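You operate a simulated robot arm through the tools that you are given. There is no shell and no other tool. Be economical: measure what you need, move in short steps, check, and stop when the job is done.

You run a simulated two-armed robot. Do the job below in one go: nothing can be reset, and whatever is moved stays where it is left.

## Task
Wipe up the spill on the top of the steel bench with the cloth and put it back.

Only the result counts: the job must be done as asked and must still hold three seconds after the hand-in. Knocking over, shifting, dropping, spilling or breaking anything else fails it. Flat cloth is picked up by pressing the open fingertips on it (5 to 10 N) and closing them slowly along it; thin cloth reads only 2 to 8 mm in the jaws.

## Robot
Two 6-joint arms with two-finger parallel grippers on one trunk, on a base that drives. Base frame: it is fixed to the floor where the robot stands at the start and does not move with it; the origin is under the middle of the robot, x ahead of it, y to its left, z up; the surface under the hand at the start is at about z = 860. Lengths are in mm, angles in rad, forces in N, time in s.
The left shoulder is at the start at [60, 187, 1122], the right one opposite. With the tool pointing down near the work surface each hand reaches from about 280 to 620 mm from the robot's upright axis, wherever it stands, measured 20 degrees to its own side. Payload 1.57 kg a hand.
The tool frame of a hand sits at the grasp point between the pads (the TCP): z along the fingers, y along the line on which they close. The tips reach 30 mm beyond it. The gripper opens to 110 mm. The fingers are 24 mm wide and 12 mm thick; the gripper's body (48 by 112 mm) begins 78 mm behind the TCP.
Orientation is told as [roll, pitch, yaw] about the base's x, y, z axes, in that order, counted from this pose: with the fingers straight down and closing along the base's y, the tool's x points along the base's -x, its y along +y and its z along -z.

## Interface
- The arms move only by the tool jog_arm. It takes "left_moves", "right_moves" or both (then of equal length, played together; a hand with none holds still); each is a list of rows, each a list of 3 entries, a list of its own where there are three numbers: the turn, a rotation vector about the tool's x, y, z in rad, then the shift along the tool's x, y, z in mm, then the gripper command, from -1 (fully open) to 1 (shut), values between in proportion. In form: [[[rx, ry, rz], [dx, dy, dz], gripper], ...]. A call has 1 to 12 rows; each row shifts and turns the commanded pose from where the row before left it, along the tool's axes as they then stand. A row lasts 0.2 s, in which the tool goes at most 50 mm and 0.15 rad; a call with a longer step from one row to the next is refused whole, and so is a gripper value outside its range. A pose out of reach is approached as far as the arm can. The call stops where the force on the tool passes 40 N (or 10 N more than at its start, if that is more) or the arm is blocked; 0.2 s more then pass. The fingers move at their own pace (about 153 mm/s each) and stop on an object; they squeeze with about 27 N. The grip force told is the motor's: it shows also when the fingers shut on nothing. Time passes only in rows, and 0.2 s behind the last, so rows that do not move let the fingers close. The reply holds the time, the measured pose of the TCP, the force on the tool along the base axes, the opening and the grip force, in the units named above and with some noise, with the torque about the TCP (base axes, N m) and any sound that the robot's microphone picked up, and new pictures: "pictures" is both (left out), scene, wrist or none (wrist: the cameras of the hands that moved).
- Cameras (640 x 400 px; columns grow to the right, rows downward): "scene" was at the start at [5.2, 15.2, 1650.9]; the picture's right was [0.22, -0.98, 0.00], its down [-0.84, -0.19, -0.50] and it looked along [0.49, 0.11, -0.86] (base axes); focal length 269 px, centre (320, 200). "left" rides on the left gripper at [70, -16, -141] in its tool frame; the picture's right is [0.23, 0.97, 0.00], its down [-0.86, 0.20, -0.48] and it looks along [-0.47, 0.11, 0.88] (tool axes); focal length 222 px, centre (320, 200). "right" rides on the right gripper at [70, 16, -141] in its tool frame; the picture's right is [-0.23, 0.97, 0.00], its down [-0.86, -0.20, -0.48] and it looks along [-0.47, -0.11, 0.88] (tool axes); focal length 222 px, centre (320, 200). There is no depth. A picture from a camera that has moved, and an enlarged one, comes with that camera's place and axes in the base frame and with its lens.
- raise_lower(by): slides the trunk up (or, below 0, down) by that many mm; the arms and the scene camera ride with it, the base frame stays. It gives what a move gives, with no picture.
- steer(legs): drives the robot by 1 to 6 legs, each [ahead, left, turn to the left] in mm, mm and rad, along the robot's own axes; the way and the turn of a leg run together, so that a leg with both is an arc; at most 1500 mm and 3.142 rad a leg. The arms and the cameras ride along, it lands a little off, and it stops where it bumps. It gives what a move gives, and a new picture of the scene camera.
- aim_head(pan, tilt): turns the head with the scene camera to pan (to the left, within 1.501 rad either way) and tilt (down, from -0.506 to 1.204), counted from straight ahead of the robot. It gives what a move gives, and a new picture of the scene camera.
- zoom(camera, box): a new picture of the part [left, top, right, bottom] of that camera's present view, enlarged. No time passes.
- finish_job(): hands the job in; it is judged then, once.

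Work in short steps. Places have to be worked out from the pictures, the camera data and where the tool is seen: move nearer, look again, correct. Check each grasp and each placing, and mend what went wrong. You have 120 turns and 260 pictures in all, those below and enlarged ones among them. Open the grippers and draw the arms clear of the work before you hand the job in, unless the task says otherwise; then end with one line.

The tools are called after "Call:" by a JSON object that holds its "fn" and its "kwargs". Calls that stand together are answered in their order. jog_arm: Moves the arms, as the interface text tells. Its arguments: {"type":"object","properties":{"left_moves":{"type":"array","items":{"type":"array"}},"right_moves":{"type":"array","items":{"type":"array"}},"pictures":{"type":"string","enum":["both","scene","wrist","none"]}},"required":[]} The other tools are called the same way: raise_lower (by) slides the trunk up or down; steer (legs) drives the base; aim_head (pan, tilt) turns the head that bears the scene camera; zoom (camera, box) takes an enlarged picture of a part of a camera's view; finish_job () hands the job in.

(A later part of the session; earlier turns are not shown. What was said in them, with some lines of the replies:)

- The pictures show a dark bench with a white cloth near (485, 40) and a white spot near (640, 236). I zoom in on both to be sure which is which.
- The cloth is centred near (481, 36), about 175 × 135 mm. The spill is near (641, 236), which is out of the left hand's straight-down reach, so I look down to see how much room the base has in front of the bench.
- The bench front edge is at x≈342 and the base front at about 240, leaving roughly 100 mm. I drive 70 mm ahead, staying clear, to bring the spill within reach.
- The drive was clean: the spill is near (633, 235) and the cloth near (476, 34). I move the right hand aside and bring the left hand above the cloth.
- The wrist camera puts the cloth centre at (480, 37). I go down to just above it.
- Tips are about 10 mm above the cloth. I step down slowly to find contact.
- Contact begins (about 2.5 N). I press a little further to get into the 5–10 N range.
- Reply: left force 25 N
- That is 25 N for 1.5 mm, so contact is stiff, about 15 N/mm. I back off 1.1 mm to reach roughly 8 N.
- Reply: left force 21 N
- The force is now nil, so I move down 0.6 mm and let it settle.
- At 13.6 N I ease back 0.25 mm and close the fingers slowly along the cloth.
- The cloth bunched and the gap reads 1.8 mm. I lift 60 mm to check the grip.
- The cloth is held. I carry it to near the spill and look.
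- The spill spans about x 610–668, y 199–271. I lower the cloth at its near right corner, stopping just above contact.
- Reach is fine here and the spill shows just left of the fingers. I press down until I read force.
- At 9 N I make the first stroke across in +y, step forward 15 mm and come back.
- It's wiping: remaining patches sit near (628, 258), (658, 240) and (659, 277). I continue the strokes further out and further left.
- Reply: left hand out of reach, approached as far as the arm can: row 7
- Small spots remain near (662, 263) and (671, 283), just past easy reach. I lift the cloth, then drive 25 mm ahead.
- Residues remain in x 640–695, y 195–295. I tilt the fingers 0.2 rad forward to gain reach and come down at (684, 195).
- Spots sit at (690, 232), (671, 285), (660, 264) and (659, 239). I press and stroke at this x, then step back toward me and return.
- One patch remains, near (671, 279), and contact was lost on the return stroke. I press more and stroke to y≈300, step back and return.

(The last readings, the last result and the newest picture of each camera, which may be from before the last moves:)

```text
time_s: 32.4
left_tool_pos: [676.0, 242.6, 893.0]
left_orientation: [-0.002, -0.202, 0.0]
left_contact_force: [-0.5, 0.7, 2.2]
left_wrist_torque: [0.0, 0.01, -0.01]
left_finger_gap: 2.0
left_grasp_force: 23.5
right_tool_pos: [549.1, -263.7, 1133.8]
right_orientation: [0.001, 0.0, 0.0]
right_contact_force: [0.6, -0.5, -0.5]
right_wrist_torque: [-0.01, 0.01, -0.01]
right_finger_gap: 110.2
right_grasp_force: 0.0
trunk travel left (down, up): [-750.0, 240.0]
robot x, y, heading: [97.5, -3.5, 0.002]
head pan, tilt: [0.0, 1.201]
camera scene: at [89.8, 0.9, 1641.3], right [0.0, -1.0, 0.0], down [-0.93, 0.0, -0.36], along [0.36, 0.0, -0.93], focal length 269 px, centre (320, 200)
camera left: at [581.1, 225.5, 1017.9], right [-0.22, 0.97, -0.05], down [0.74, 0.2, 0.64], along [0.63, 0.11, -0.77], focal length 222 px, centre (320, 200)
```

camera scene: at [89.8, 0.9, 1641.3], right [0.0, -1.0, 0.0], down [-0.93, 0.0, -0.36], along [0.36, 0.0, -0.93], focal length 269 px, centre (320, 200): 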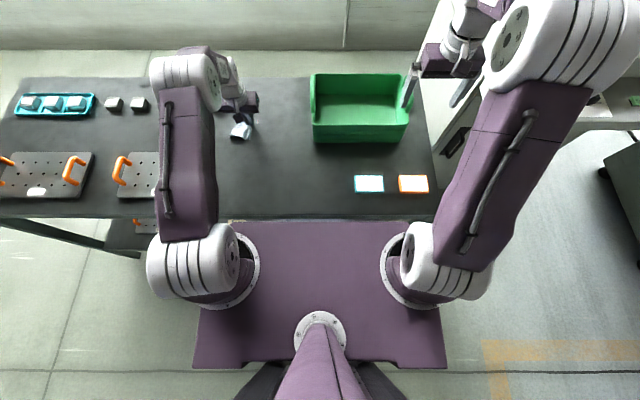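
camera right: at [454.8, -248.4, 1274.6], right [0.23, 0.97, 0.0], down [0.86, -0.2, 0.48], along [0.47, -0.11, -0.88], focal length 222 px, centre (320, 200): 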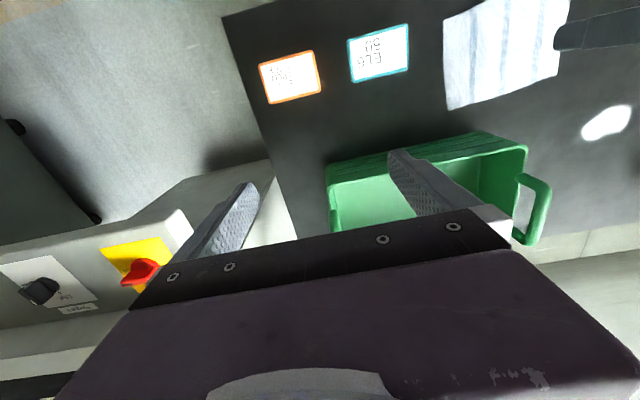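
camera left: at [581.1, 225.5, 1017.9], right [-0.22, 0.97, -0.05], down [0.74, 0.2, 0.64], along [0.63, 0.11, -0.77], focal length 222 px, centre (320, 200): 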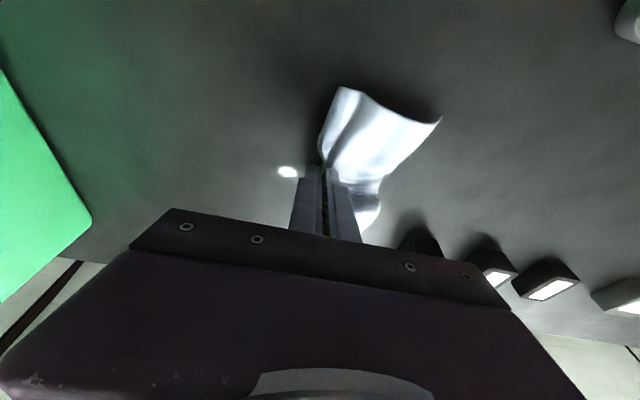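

A spot remains at about (687, 215). I lift and move back for a clear view.

Call:
{"fn": "jog_arm", "kwargs": {"left_moves": [[[0, 0, 0], [0, 0, -40], 1], [[0, 0, 0], [15, 0, -45], 1], [[0, 0, 0], [45, 0, 0], 1], [[0, 0, 0], [45, 0, 0], 1], [[0, 0, 0], [0, 0, 0], 1]]}}

Call:
{"fn": "zoom", "kwargs": {"camera": "left", "box": [160, 80, 480, 280]}}

Call:
{"fn": "zoom", "kwargs": {"camera": "scene", "box": [180, 80, 340, 180]}}

```text
time_s: 33.6
left_tool_pos: [557.3, 244.6, 953.3]
left_orientation: [0.0, -0.202, 0.0]
left_contact_force: [0.8, 0.4, 0.1]
left_wrist_torque: [0.01, -0.04, 0.0]
left_finger_gap: 2.0
left_grasp_force: 24.3
right_tool_pos: [549.7, -265.9, 1133.2]
right_orientation: [0.0, 0.0, 0.0]
right_contact_force: [-0.8, 0.0, 0.2]
right_wrist_torque: [0.01, -0.01, -0.01]
right_finger_gap: 109.9
right_grasp_force: 0.0
trunk travel left (down, up): [-750.0, 240.0]
robot x, y, heading: [92.8, -1.4, 0.0]
head pan, tilt: [0.0, 1.201]
camera scene: at [90.7, 0.4, 1641.3], right [0.0, -1.0, 0.0], down [-0.93, 0.0, -0.36], along [0.36, 0.0, -0.93], focal length 269 px, centre (320, 200)
camera left: at [461.3, 226.8, 1077.1], right [-0.22, 0.97, -0.04], down [0.74, 0.2, 0.64], along [0.63, 0.11, -0.77], focal length 222 px, centre (320, 200)
```

scene: 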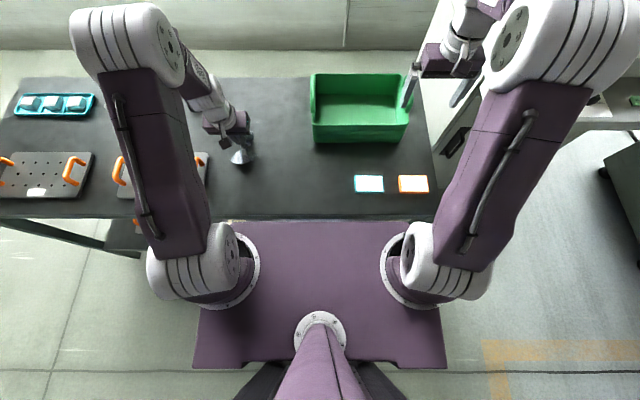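
left: 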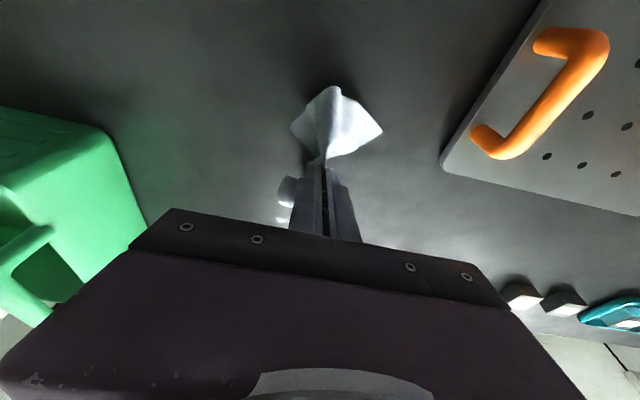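

```text
2.00 times, centred on (320, 180) of left
camera zoom: at [461.3, 226.8, 1077.1], right [-0.22, 0.97, -0.04], down [0.74, 0.2, 0.64], along [0.63, 0.11, -0.77], focal length 444 px, centre (320, 240)
```

zoom: 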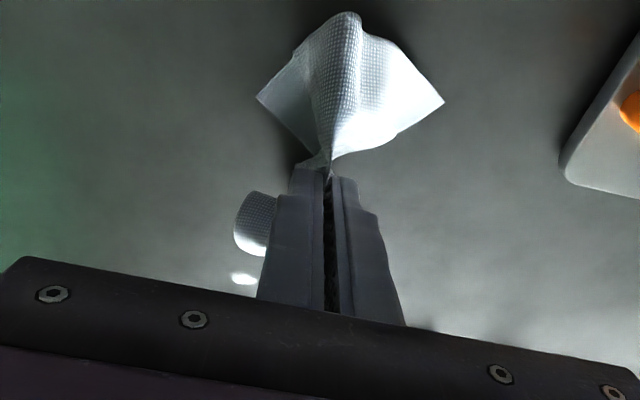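

```text
4.00 times, centred on (260, 130) of scene
camera zoom: at [90.7, 0.4, 1641.3], right [0.0, -1.0, 0.0], down [-0.93, 0.0, -0.36], along [0.36, 0.0, -0.93], focal length 1076 px, centre (560, 480)
```

zoom: 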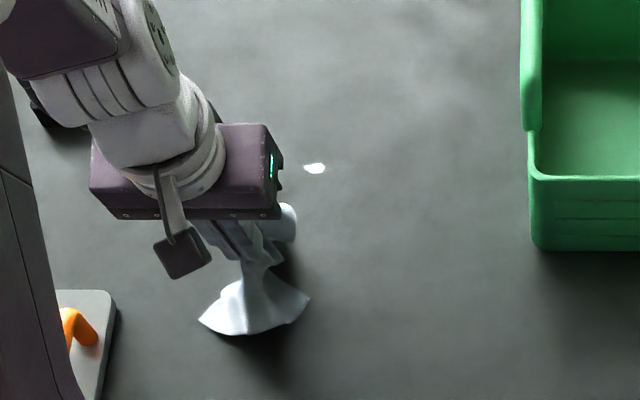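

One spot is left at (687, 215). I go back and rub it.

Call:
{"fn": "jog_arm", "kwargs": {"left_moves": [[[0, 0, 0], [-40, -16, 8], 1], [[0, 0, 0], [-40, -16, 8], 1], [[0, 0, 0], [-30, -18, 20], 1], [[0, 0, 0], [0, 0, 34], 1], [[0, 0, 0], [0, 0, 10], 1], [[0, 0, 0], [0, 0, 2], 1], [[0, 0, 0], [0, 0, 0], 1]], "pictures": "wrist"}}

```text
time_s: 35.2
left_tool_pos: [680.6, 193.2, 895.6]
left_orientation: [0.001, -0.2, 0.0]
left_contact_force: [-0.5, -0.2, 0.9]
left_wrist_torque: [0.03, 0.03, 0.0]
left_finger_gap: 2.1
left_grasp_force: 23.4
right_tool_pos: [549.8, -264.2, 1133.2]
right_orientation: [0.001, 0.0, 0.0]
right_contact_force: [0.5, -0.2, 0.3]
right_wrist_torque: [-0.02, -0.02, -0.02]
right_finger_gap: 110.0
right_grasp_force: 0.1
trunk travel left (down, up): [-750.0, 240.0]
robot x, y, heading: [97.2, 1.3, 0.002]
head pan, tilt: [0.0, 1.201]
camera left: at [585.4, 176.0, 1020.2], right [-0.22, 0.97, -0.04], down [0.74, 0.2, 0.64], along [0.63, 0.11, -0.77], focal length 222 px, centre (320, 200)
```

left: 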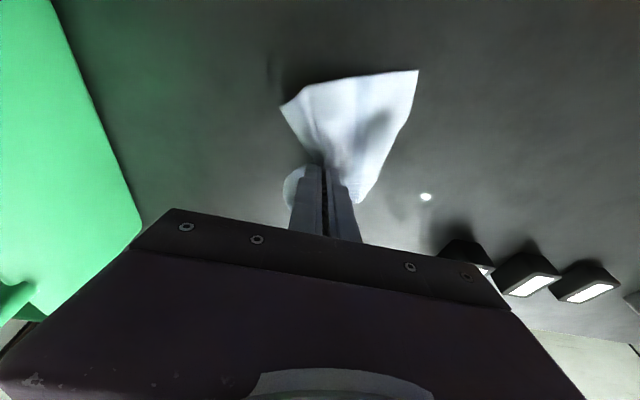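

A second dot shows near (688, 290). I press and stroke across both, there and back.

Call:
{"fn": "jog_arm", "kwargs": {"left_moves": [[[0, 0, 0], [0, 0, 2.2], 1], [[0, 0, 0], [0, 18, 0], 1], [[0, 0, 0], [0, 18, 0], 1], [[0, 0, 0], [0, 18, 0], 1], [[0, 0, 0], [0, 18, 0], 1], [[0, 0, 0], [0, 18, 0], 1], [[0, 0, 0], [0, 15, 0.3], 1], [[0, 0, 0], [-5, 0, 1], 1], [[0, 0, 0], [0, -20, 0], 1], [[0, 0, 0], [0, 0, 0], 1]], "pictures": "wrist"}}

```text
time_s: 37.4
left_tool_pos: [686.3, 277.4, 895.3]
left_orientation: [0.0, -0.199, -0.001]
left_contact_force: [0.2, -0.7, 0.0]
left_wrist_torque: [0.02, 0.02, -0.01]
left_finger_gap: 2.1
left_grasp_force: 23.3
right_tool_pos: [550.0, -262.6, 1134.0]
right_orientation: [-0.001, 0.0, 0.001]
right_contact_force: [-0.4, 0.0, 0.2]
right_wrist_torque: [0.02, 0.02, -0.02]
right_finger_gap: 110.0
right_grasp_force: 0.1
trunk travel left (down, up): [-750.0, 240.0]
robot x, y, heading: [98.7, 1.8, -0.003]
head pan, tilt: [0.0, 1.201]
camera left: at [590.6, 259.7, 1019.4], right [-0.22, 0.97, -0.05], down [0.74, 0.2, 0.64], along [0.63, 0.11, -0.77], focal length 222 px, centre (320, 200)
```

left: 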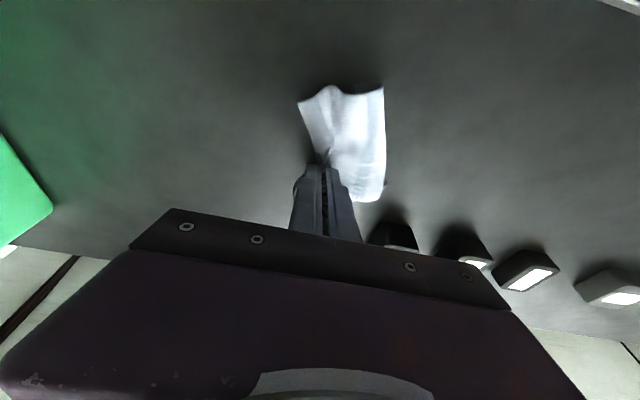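

No spots are visible on the right now. I retreat and shift sideways to see the whole area.

Call:
{"fn": "jog_arm", "kwargs": {"left_moves": [[[0, 0, 0], [0, 0, -40], 1], [[0, 0, 0], [15, -20, -45], 1], [[0, 0, 0], [45, -40, 0], 1], [[0, 0, 0], [45, -40, -20], 1], [[0, 0, 0], [30, -40, -20], 1], [[0, 0, 0], [0, -20, 0], 1], [[0, 0, 0], [0, 0, 0], 1]]}}

Call:
{"fn": "zoom", "kwargs": {"camera": "scene", "box": [160, 80, 320, 180]}}

Call:
{"fn": "zoom", "kwargs": {"camera": "left", "box": [320, 100, 640, 300]}}

```text
refused: row 2 steps farther than a row can; nothing moved
```

```text
4.00 times, centred on (240, 130) of scene
camera zoom: at [90.3, 1.1, 1641.3], right [0.0, -1.0, 0.0], down [-0.93, 0.0, -0.36], along [0.36, 0.0, -0.93], focal length 1076 px, centre (640, 480)
```

zoom: 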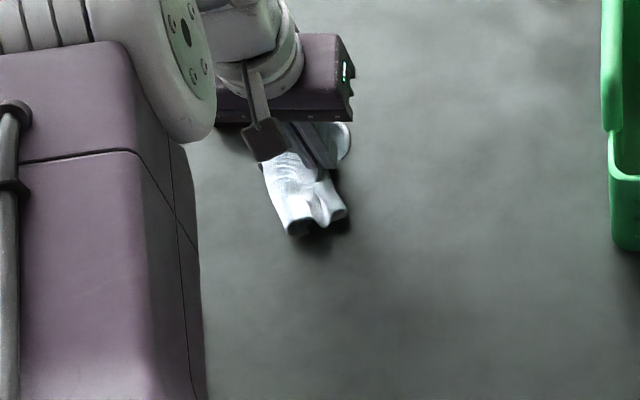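

```text
2.00 times, centred on (480, 200) of left
camera zoom: at [590.6, 259.7, 1019.4], right [-0.22, 0.97, -0.05], down [0.74, 0.2, 0.64], along [0.63, 0.11, -0.77], focal length 444 px, centre (0, 200)
```

zoom: 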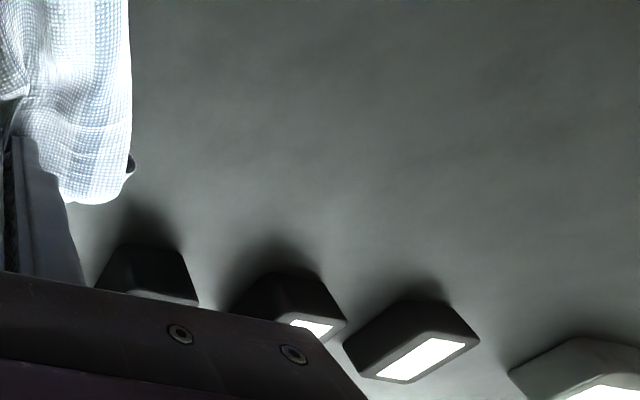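

That step was too long. I retreat with smaller rows.

Call:
{"fn": "jog_arm", "kwargs": {"left_moves": [[[0, 0, 0], [0, 0, -40], 1], [[0, 0, 0], [15, -20, -40], 1], [[0, 0, 0], [30, -35, 0], 1], [[0, 0, 0], [30, -35, -10], 1], [[0, 0, 0], [30, -35, -10], 1], [[0, 0, 0], [30, -35, 0], 1], [[0, 0, 0], [0, -20, 0], 1], [[0, 0, 0], [0, 0, 0], 1]]}}

Call:
{"fn": "zoom", "kwargs": {"camera": "scene", "box": [160, 80, 320, 180]}}

Call:
{"fn": "zoom", "kwargs": {"camera": "left", "box": [300, 100, 620, 300]}}

```text
time_s: 39.2
left_tool_pos: [535.6, 98.1, 965.9]
left_orientation: [0.001, -0.201, 0.002]
left_contact_force: [0.4, 0.1, 0.2]
left_wrist_torque: [-0.02, -0.03, -0.04]
left_finger_gap: 1.7
left_grasp_force: 23.4
right_tool_pos: [549.4, -264.0, 1132.9]
right_orientation: [0.0, 0.0, -0.001]
right_contact_force: [0.0, 0.1, 0.2]
right_wrist_torque: [0.01, 0.01, 0.0]
right_finger_gap: 110.2
right_grasp_force: 0.0
trunk travel left (down, up): [-750.0, 240.0]
robot x, y, heading: [95.4, -1.0, -0.001]
head pan, tilt: [0.0, 1.201]
camera scene: at [90.2, 1.1, 1641.3], right [0.0, -1.0, 0.0], down [-0.93, 0.0, -0.36], along [0.36, 0.0, -0.93], focal length 269 px, centre (320, 200)
camera left: at [440.6, 81.1, 1089.2], right [-0.22, 0.97, -0.05], down [0.74, 0.2, 0.64], along [0.63, 0.11, -0.77], focal length 222 px, centre (320, 200)
```

scene: 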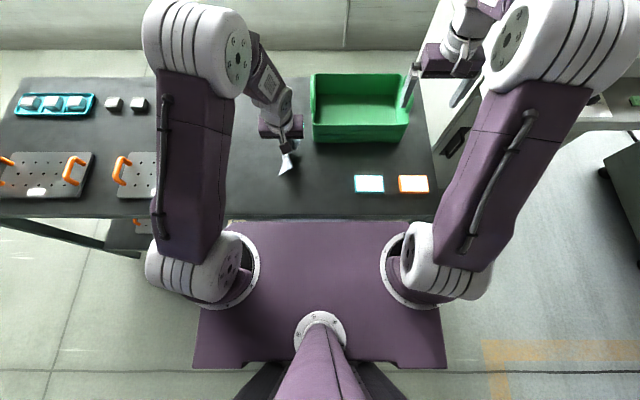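
left: 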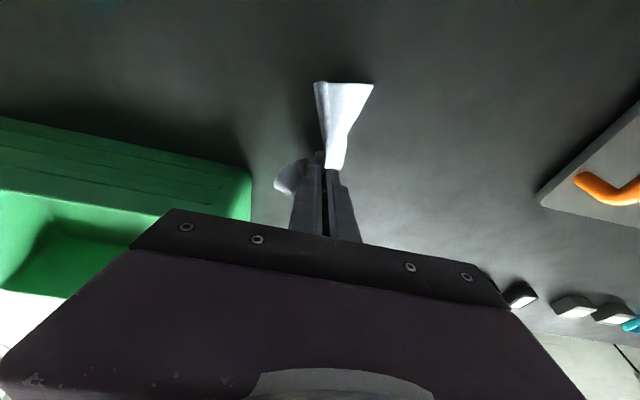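

```text
4.00 times, centred on (240, 130) of scene
camera zoom: at [90.2, 1.1, 1641.3], right [0.0, -1.0, 0.0], down [-0.93, 0.0, -0.36], along [0.36, 0.0, -0.93], focal length 1076 px, centre (640, 480)
```

zoom: 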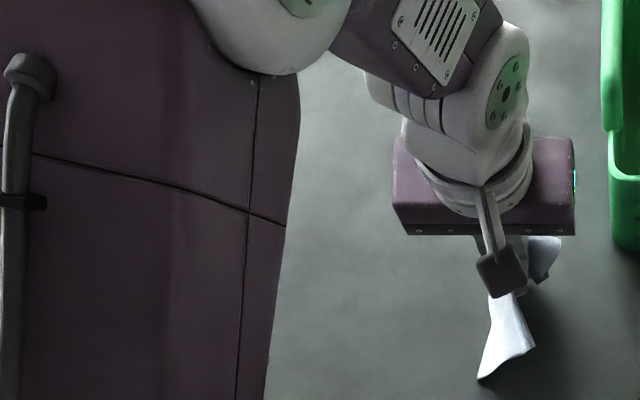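

```text
2.00 times, centred on (460, 200) of left
camera zoom: at [440.6, 81.1, 1089.2], right [-0.22, 0.97, -0.05], down [0.74, 0.2, 0.64], along [0.63, 0.11, -0.77], focal length 444 px, centre (40, 200)
```

zoom: 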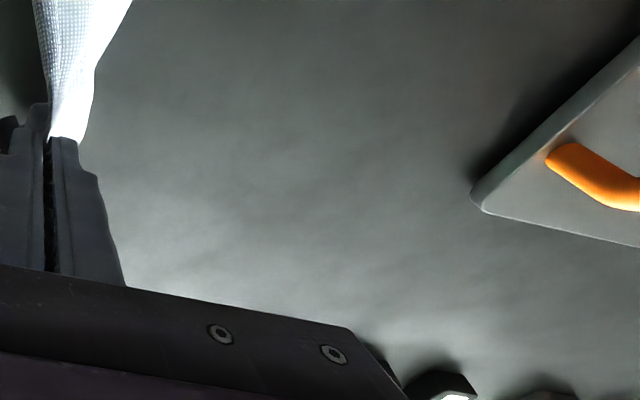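

The visible part of the wiped area looks clean. I straighten the tool and bring the cloth over its original place, then recheck the spill area.

Call:
{"fn": "jog_arm", "kwargs": {"left_moves": [[[0, 0.1, 0], [0, 0, -20], 1], [[0, 0.1, 0], [0, 0, 0], 1], [[0, 0, 0], [20, -30, 0], 1], [[0, 0, 0], [20, -31, 0], 1], [[0, 0, 0], [12, 0, 0], 1], [[0, 0, 0], [0, 0, 0], 1]]}}

Call:
{"fn": "zoom", "kwargs": {"camera": "scene", "box": [200, 80, 360, 180]}}

Call:
{"fn": "aim_head", "kwargs": {"pan": 0.3, "tilt": 0.85}}

```text
time_s: 40.6
left_tool_pos: [479.2, 37.6, 984.9]
left_orientation: [0.0, 0.0, 0.001]
left_contact_force: [-0.1, 0.3, -0.9]
left_wrist_torque: [0.02, 0.03, 0.05]
left_finger_gap: 2.2
left_grasp_force: 23.5
right_tool_pos: [550.2, -264.1, 1133.5]
right_orientation: [0.0, 0.0, -0.001]
right_contact_force: [0.5, -0.1, -0.3]
right_wrist_torque: [0.02, -0.04, -0.02]
right_finger_gap: 110.2
right_grasp_force: 0.2
trunk travel left (down, up): [-750.0, 240.0]
robot x, y, heading: [94.4, 2.2, -0.005]
head pan, tilt: [0.0, 1.201]
camera scene: at [90.2, 0.2, 1641.3], right [0.0, -1.0, 0.0], down [-0.93, 0.0, -0.36], along [0.36, 0.0, -0.93], focal length 269 px, centre (320, 200)
camera left: at [409.7, 19.5, 1126.5], right [-0.23, 0.97, 0.0], down [0.85, 0.2, 0.48], along [0.47, 0.11, -0.88], focal length 222 px, centre (320, 200)
```

scene: 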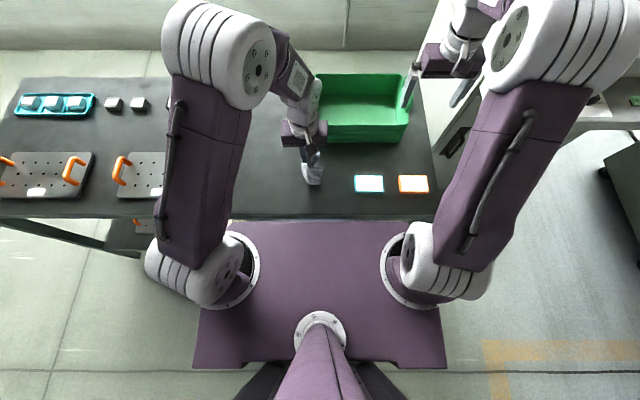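
left: 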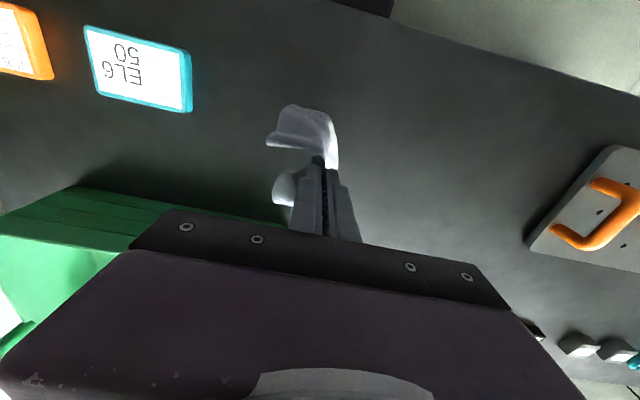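

```text
4.00 times, centred on (280, 130) of scene
camera zoom: at [90.2, 0.2, 1641.3], right [0.0, -1.0, 0.0], down [-0.93, 0.0, -0.36], along [0.36, 0.0, -0.93], focal length 1076 px, centre (480, 480)
```

zoom: 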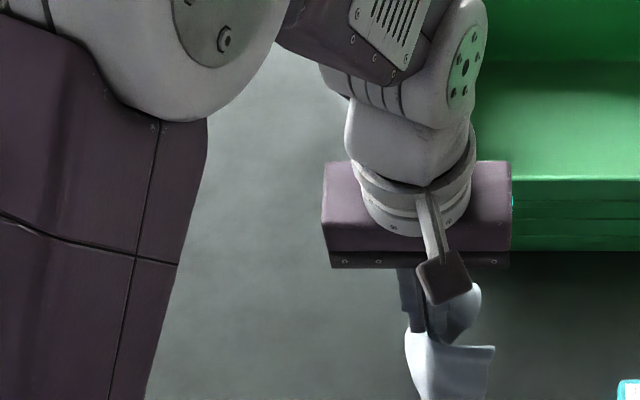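

```text
time_s: 41.4
left_tool_pos: [478.8, 37.5, 984.7]
left_orientation: [-0.001, 0.0, 0.001]
left_contact_force: [-0.8, 1.4, -0.6]
left_wrist_torque: [0.0, 0.0, 0.01]
left_finger_gap: 2.2
left_grasp_force: 23.4
right_tool_pos: [550.4, -264.1, 1133.6]
right_orientation: [0.0, 0.001, 0.0]
right_contact_force: [0.5, 0.1, -0.3]
right_wrist_torque: [-0.02, 0.03, -0.01]
right_finger_gap: 110.0
right_grasp_force: 0.0
trunk travel left (down, up): [-750.0, 240.0]
robot x, y, heading: [97.2, -1.6, 0.0]
head pan, tilt: [0.3, 0.85]
camera scene: at [109.0, 23.5, 1665.0], right [0.3, -0.96, 0.0], down [-0.72, -0.22, -0.66], along [0.63, 0.19, -0.75], focal length 269 px, centre (320, 200)
```

scene: 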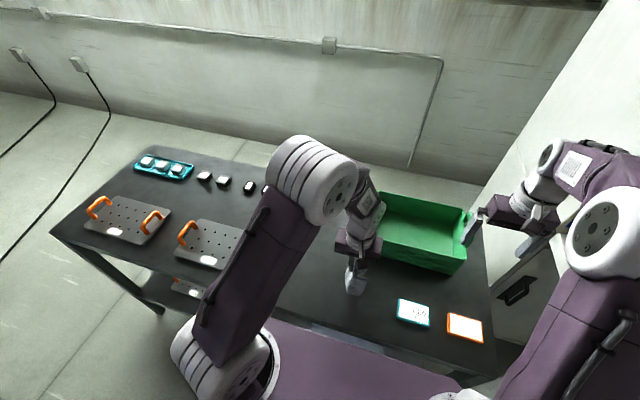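

The left arm hides the spill area from the head, so I look with the right wrist camera.

Call:
{"fn": "zoom", "kwargs": {"camera": "right", "box": [400, 0, 640, 250]}}

```text
1.60 times, centred on (520, 125) of right
camera zoom: at [479.4, -247.9, 1274.8], right [0.23, 0.97, 0.0], down [0.86, -0.2, 0.48], along [0.47, -0.11, -0.88], focal length 355 px, centre (0, 320)
```

zoom: 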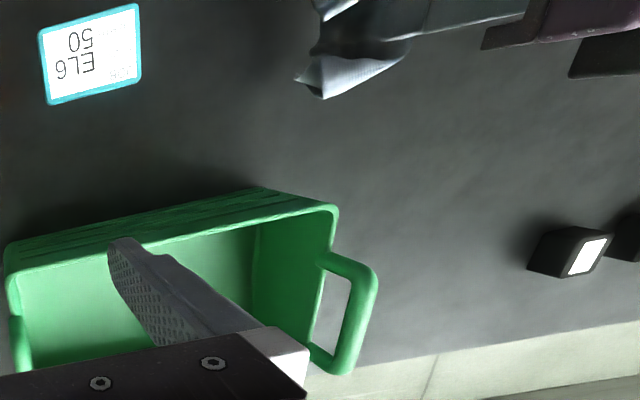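

The whole spill area shows clean from this side. Now I lower the cloth at its original centre.

Call:
{"fn": "jog_arm", "kwargs": {"left_moves": [[[0, 0, 0], [-1, -1, 30], 1], [[0, 0, 0], [0, 0, 30], 1], [[0, 0, 0], [0, 0, 20], 1], [[0, 0, 0], [0, 0, 9], 1], [[0, 0, 0], [0, 0, 2], 1], [[0, 0, 0], [0, 0, 0], 1]], "pictures": "wrist"}}

Call:
{"fn": "zoom", "kwargs": {"camera": "right", "box": [400, 0, 640, 150]}}

```text
time_s: 42.8
left_tool_pos: [479.2, 36.9, 893.7]
left_orientation: [0.002, 0.0, 0.0]
left_contact_force: [-0.5, 0.0, 1.6]
left_wrist_torque: [-0.04, -0.02, 0.0]
left_finger_gap: 2.2
left_grasp_force: 23.4
right_tool_pos: [550.1, -264.2, 1134.5]
right_orientation: [0.001, -0.001, -0.001]
right_contact_force: [0.6, -0.1, -0.3]
right_wrist_torque: [0.0, -0.01, -0.01]
right_finger_gap: 109.9
right_grasp_force: 0.1
trunk travel left (down, up): [-750.0, 240.0]
robot x, y, heading: [95.8, -0.3, 0.001]
head pan, tilt: [0.3, 0.85]
camera left: at [410.6, 19.0, 1034.6], right [-0.23, 0.97, 0.0], down [0.85, 0.2, 0.48], along [0.47, 0.11, -0.88], focal length 222 px, centre (320, 200)
```

left: 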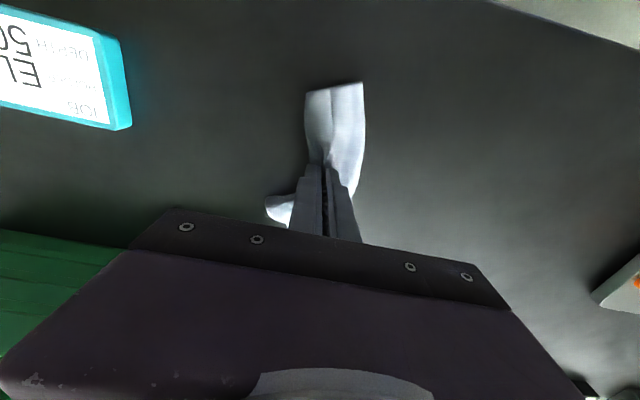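

```text
2.67 times, centred on (520, 75) of right
camera zoom: at [479.3, -247.9, 1274.8], right [0.23, 0.97, 0.0], down [0.86, -0.2, 0.48], along [0.47, -0.11, -0.88], focal length 592 px, centre (-213, 533)
```

zoom: 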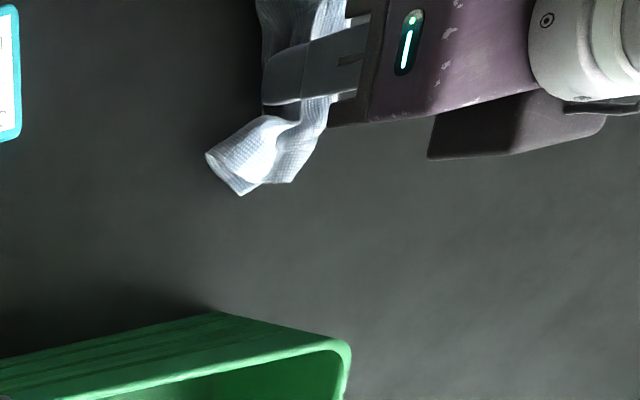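

Contact is light. I open the fingers slowly to let the cloth spread.

Call:
{"fn": "jog_arm", "kwargs": {"left_moves": [[[0, 0, 0], [0, 0, 0.3], 0.9], [[0, 0, 0], [0, 0, 0], 0.8], [[0, 0, 0], [0, 0, 0], 0.7], [[0, 0, 0], [0, 0, 0], 0.6], [[0, 0, 0], [0, 0, 0], 0.5], [[0, 0, 0], [0, 0, 0], 0.4], [[0, 0, 0], [0, 0, 0], 0.2], [[0, 0, 0], [0, 0, 0], 0.2]], "pictures": "wrist"}}

Call:
{"fn": "zoom", "kwargs": {"camera": "right", "box": [400, 0, 640, 150]}}

```text
time_s: 44.6
left_tool_pos: [479.9, 36.0, 892.7]
left_orientation: [0.0, 0.002, 0.001]
left_contact_force: [-0.7, -0.3, -0.8]
left_wrist_torque: [0.04, -0.04, -0.04]
left_finger_gap: 44.3
left_grasp_force: 0.0
right_tool_pos: [550.3, -264.3, 1133.4]
right_orientation: [0.001, -0.003, 0.0]
right_contact_force: [0.3, -0.1, -1.3]
right_wrist_torque: [-0.02, 0.0, 0.0]
right_finger_gap: 109.9
right_grasp_force: 0.1
trunk travel left (down, up): [-750.0, 240.0]
robot x, y, heading: [98.1, 0.7, -0.001]
head pan, tilt: [0.3, 0.85]
camera left: at [411.0, 19.0, 1034.7], right [-0.23, 0.97, 0.0], down [0.86, 0.2, 0.48], along [0.47, 0.11, -0.88], focal length 222 px, centre (320, 200)
```

left: 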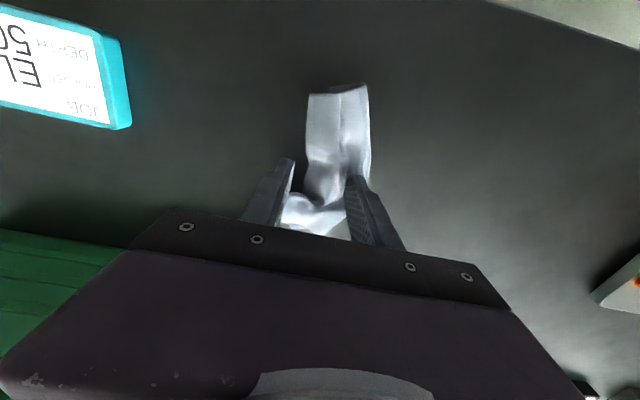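

```text
2.67 times, centred on (520, 75) of right
camera zoom: at [479.5, -247.9, 1274.8], right [0.23, 0.97, 0.0], down [0.86, -0.2, 0.48], along [0.47, -0.11, -0.88], focal length 592 px, centre (-213, 533)
```

zoom: 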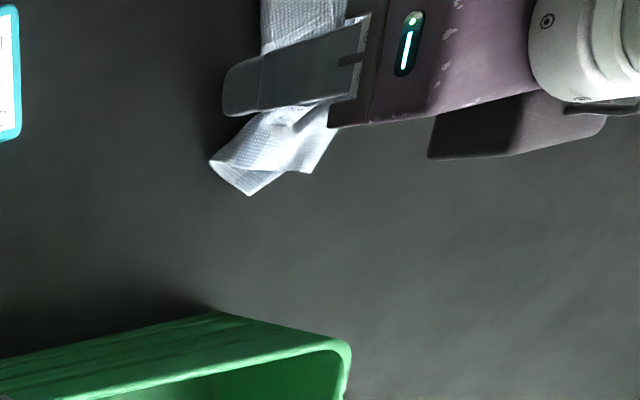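

The cloth is released in place but folded narrow. I lift straight up and look.

Call:
{"fn": "jog_arm", "kwargs": {"left_moves": [[[0, 0, 0], [0, 0, -10], 0.1], [[0, 0, 0], [0, 0, -40], 0], [[0, 0, 0], [0, 0, -50], 0], [[0, 0, 0], [20, 0, -40], 0], [[0, 0, 0], [40, 0, 0], 0], [[0, 0, 0], [30, 0, 0], 0], [[0, 0, 0], [0, 0, 0], 0]], "pictures": "wrist"}}

Call:
{"fn": "aim_head", "kwargs": {"pan": 0.0, "tilt": 1.1}}

Call:
{"fn": "zoom", "kwargs": {"camera": "left", "box": [220, 80, 460, 230]}}

```text
time_s: 46.2
left_tool_pos: [389.9, 37.5, 1035.2]
left_orientation: [0.001, -0.001, 0.0]
left_contact_force: [0.1, -0.5, -0.1]
left_wrist_torque: [-0.02, 0.03, 0.02]
left_finger_gap: 54.9
left_grasp_force: 0.2
right_tool_pos: [550.6, -263.7, 1134.2]
right_orientation: [-0.001, -0.001, 0.0]
right_contact_force: [0.1, 0.0, 0.5]
right_wrist_torque: [0.03, 0.04, 0.01]
right_finger_gap: 110.1
right_grasp_force: 0.0
trunk travel left (down, up): [-750.0, 240.0]
robot x, y, heading: [96.1, -1.2, -0.004]
head pan, tilt: [0.3, 0.85]
camera left: at [321.2, 18.9, 1175.7], right [-0.23, 0.97, 0.0], down [0.86, 0.2, 0.48], along [0.47, 0.11, -0.88], focal length 222 px, centre (320, 200)
```

left: 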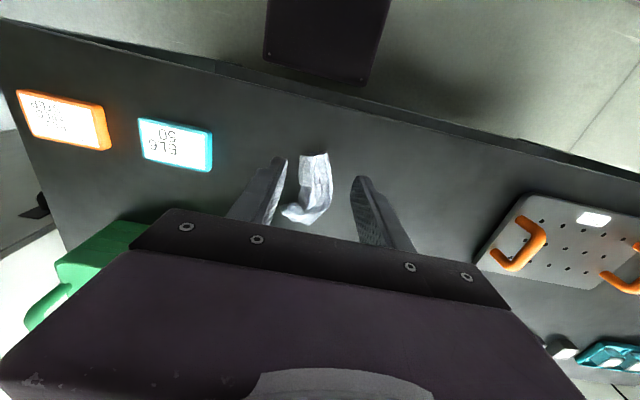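

```text
time_s: 47.0
left_tool_pos: [389.0, 36.5, 1034.9]
left_orientation: [-0.001, 0.0, 0.0]
left_contact_force: [-1.2, 0.6, 0.7]
left_wrist_torque: [0.04, -0.01, 0.0]
left_finger_gap: 55.2
left_grasp_force: 0.0
right_tool_pos: [549.7, -264.0, 1132.4]
right_orientation: [0.001, 0.002, 0.001]
right_contact_force: [0.6, -0.1, -0.5]
right_wrist_torque: [0.01, -0.01, 0.02]
right_finger_gap: 110.0
right_grasp_force: 0.1
trunk travel left (down, up): [-750.0, 240.0]
robot x, y, heading: [93.1, -0.0, 0.006]
head pan, tilt: [0.0, 1.1]
camera scene: at [97.5, 0.6, 1647.3], right [0.0, -1.0, 0.0], down [-0.89, 0.0, -0.45], along [0.45, 0.0, -0.89], focal length 269 px, centre (320, 200)
```

scene: 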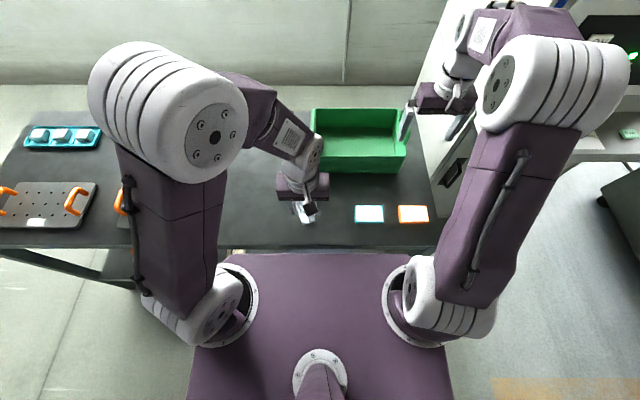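

```text
2.67 times, centred on (340, 155) of left
camera zoom: at [321.0, 18.9, 1175.8], right [-0.23, 0.97, 0.0], down [0.86, 0.2, 0.48], along [0.47, 0.11, -0.88], focal length 592 px, centre (267, 320)
```

zoom: 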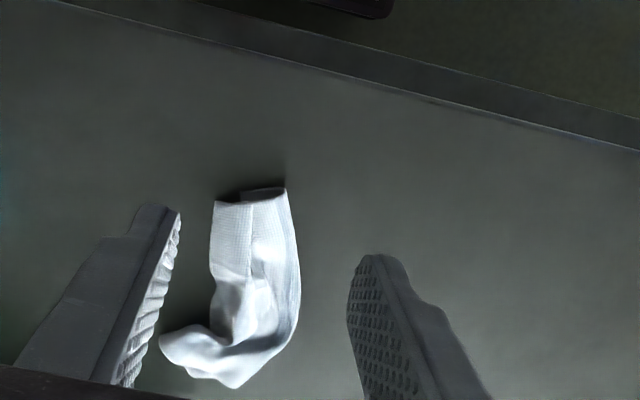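

The cloth lies within its original place (about x 416–544, centred near (480, 37)). I raise the left arm back to its starting side and check the whole bench.

Call:
{"fn": "jog_arm", "kwargs": {"left_moves": [[[0, 0, 0], [0, 0, -45], -0.5], [[0, 0, 0], [0, 0, -45], -1], [[0, 0, 0], [0, 40, 0], -1], [[0, 0, 0], [0, 45, 0], -1], [[0, 0, 0], [0, 45, 0], -1], [[0, 0, 0], [0, 45, 0], -1], [[0, 0, 0], [0, 45, 0], -1], [[0, 0, 0], [0, 40, 0], -1], [[0, 0, 0], [0, 0, 0], -1]]}}

Call:
{"fn": "zoom", "kwargs": {"camera": "scene", "box": [200, 90, 440, 240]}}

Call:
{"fn": "zoom", "kwargs": {"camera": "right", "box": [400, 0, 640, 150]}}

```text
time_s: 49.0
left_tool_pos: [391.0, 294.7, 1121.1]
left_orientation: [0.0, 0.0, -0.001]
left_contact_force: [0.0, 0.5, 0.0]
left_wrist_torque: [0.03, -0.01, 0.0]
left_finger_gap: 110.0
left_grasp_force: 0.1
right_tool_pos: [550.2, -264.6, 1132.7]
right_orientation: [0.0, 0.001, 0.001]
right_contact_force: [0.1, 0.3, -0.2]
right_wrist_torque: [0.02, 0.0, -0.01]
right_finger_gap: 110.0
right_grasp_force: 0.0
trunk travel left (down, up): [-750.0, 240.0]
robot x, y, heading: [94.3, -0.5, -0.002]
head pan, tilt: [0.0, 1.1]
camera scene: at [97.4, -0.1, 1647.3], right [0.0, -1.0, 0.0], down [-0.89, 0.0, -0.45], along [0.45, 0.0, -0.89], focal length 269 px, centre (320, 200)
camera left: at [322.6, 276.8, 1262.2], right [-0.23, 0.97, 0.0], down [0.85, 0.2, 0.48], along [0.47, 0.11, -0.88], focal length 222 px, centre (320, 200)
```

scene: 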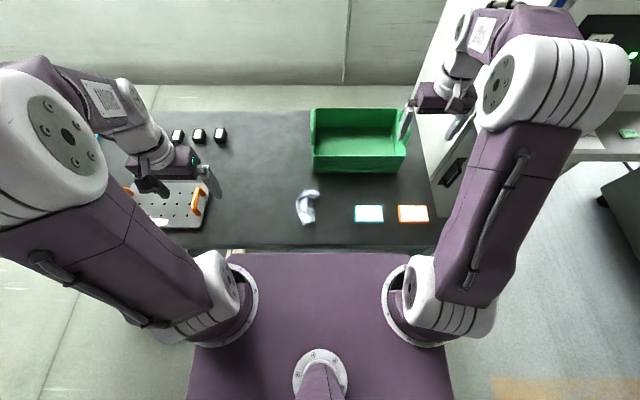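
left: 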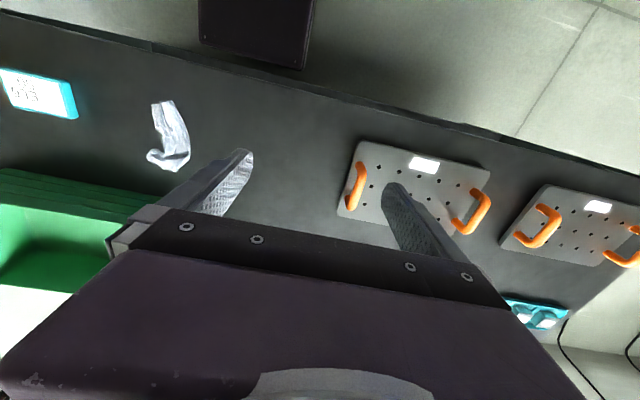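

```text
2.67 times, centred on (320, 165) of scene
camera zoom: at [97.4, -0.1, 1647.3], right [0.0, -1.0, 0.0], down [-0.89, 0.0, -0.45], along [0.45, 0.0, -0.89], focal length 718 px, centre (320, 293)
```

zoom: 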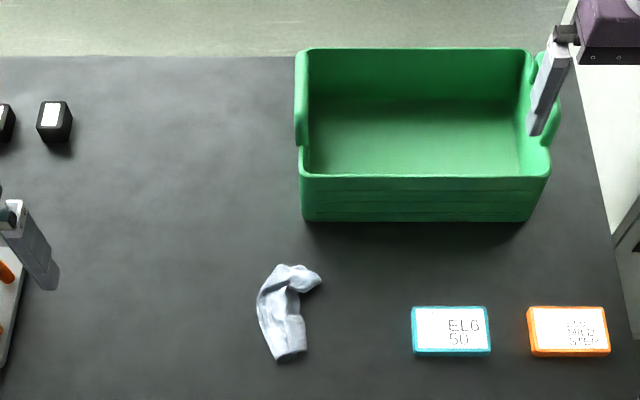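

```text
2.67 times, centred on (520, 75) of right
camera zoom: at [479.3, -248.3, 1274.7], right [0.23, 0.97, 0.0], down [0.86, -0.2, 0.48], along [0.47, -0.11, -0.88], focal length 592 px, centre (-213, 533)
```

zoom: 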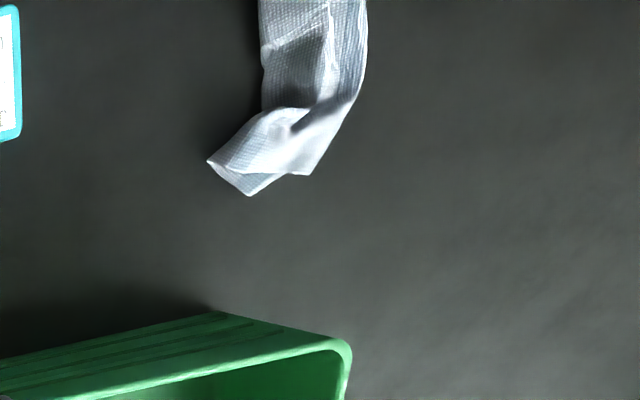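

The bench is free of spill, the cloth rests at its original place, nothing else has moved, and both hands are open and clear. I hand in.

Call:
{"fn": "finish_job", "kwargs": {}}

```text
The job is handed in.
```

I wiped up the spill and put the cloth back, centred within about 12 mm of where it started. It now lies folded and crumpled rather than flat, and nothing else on the bench looked moved in the last pictures.
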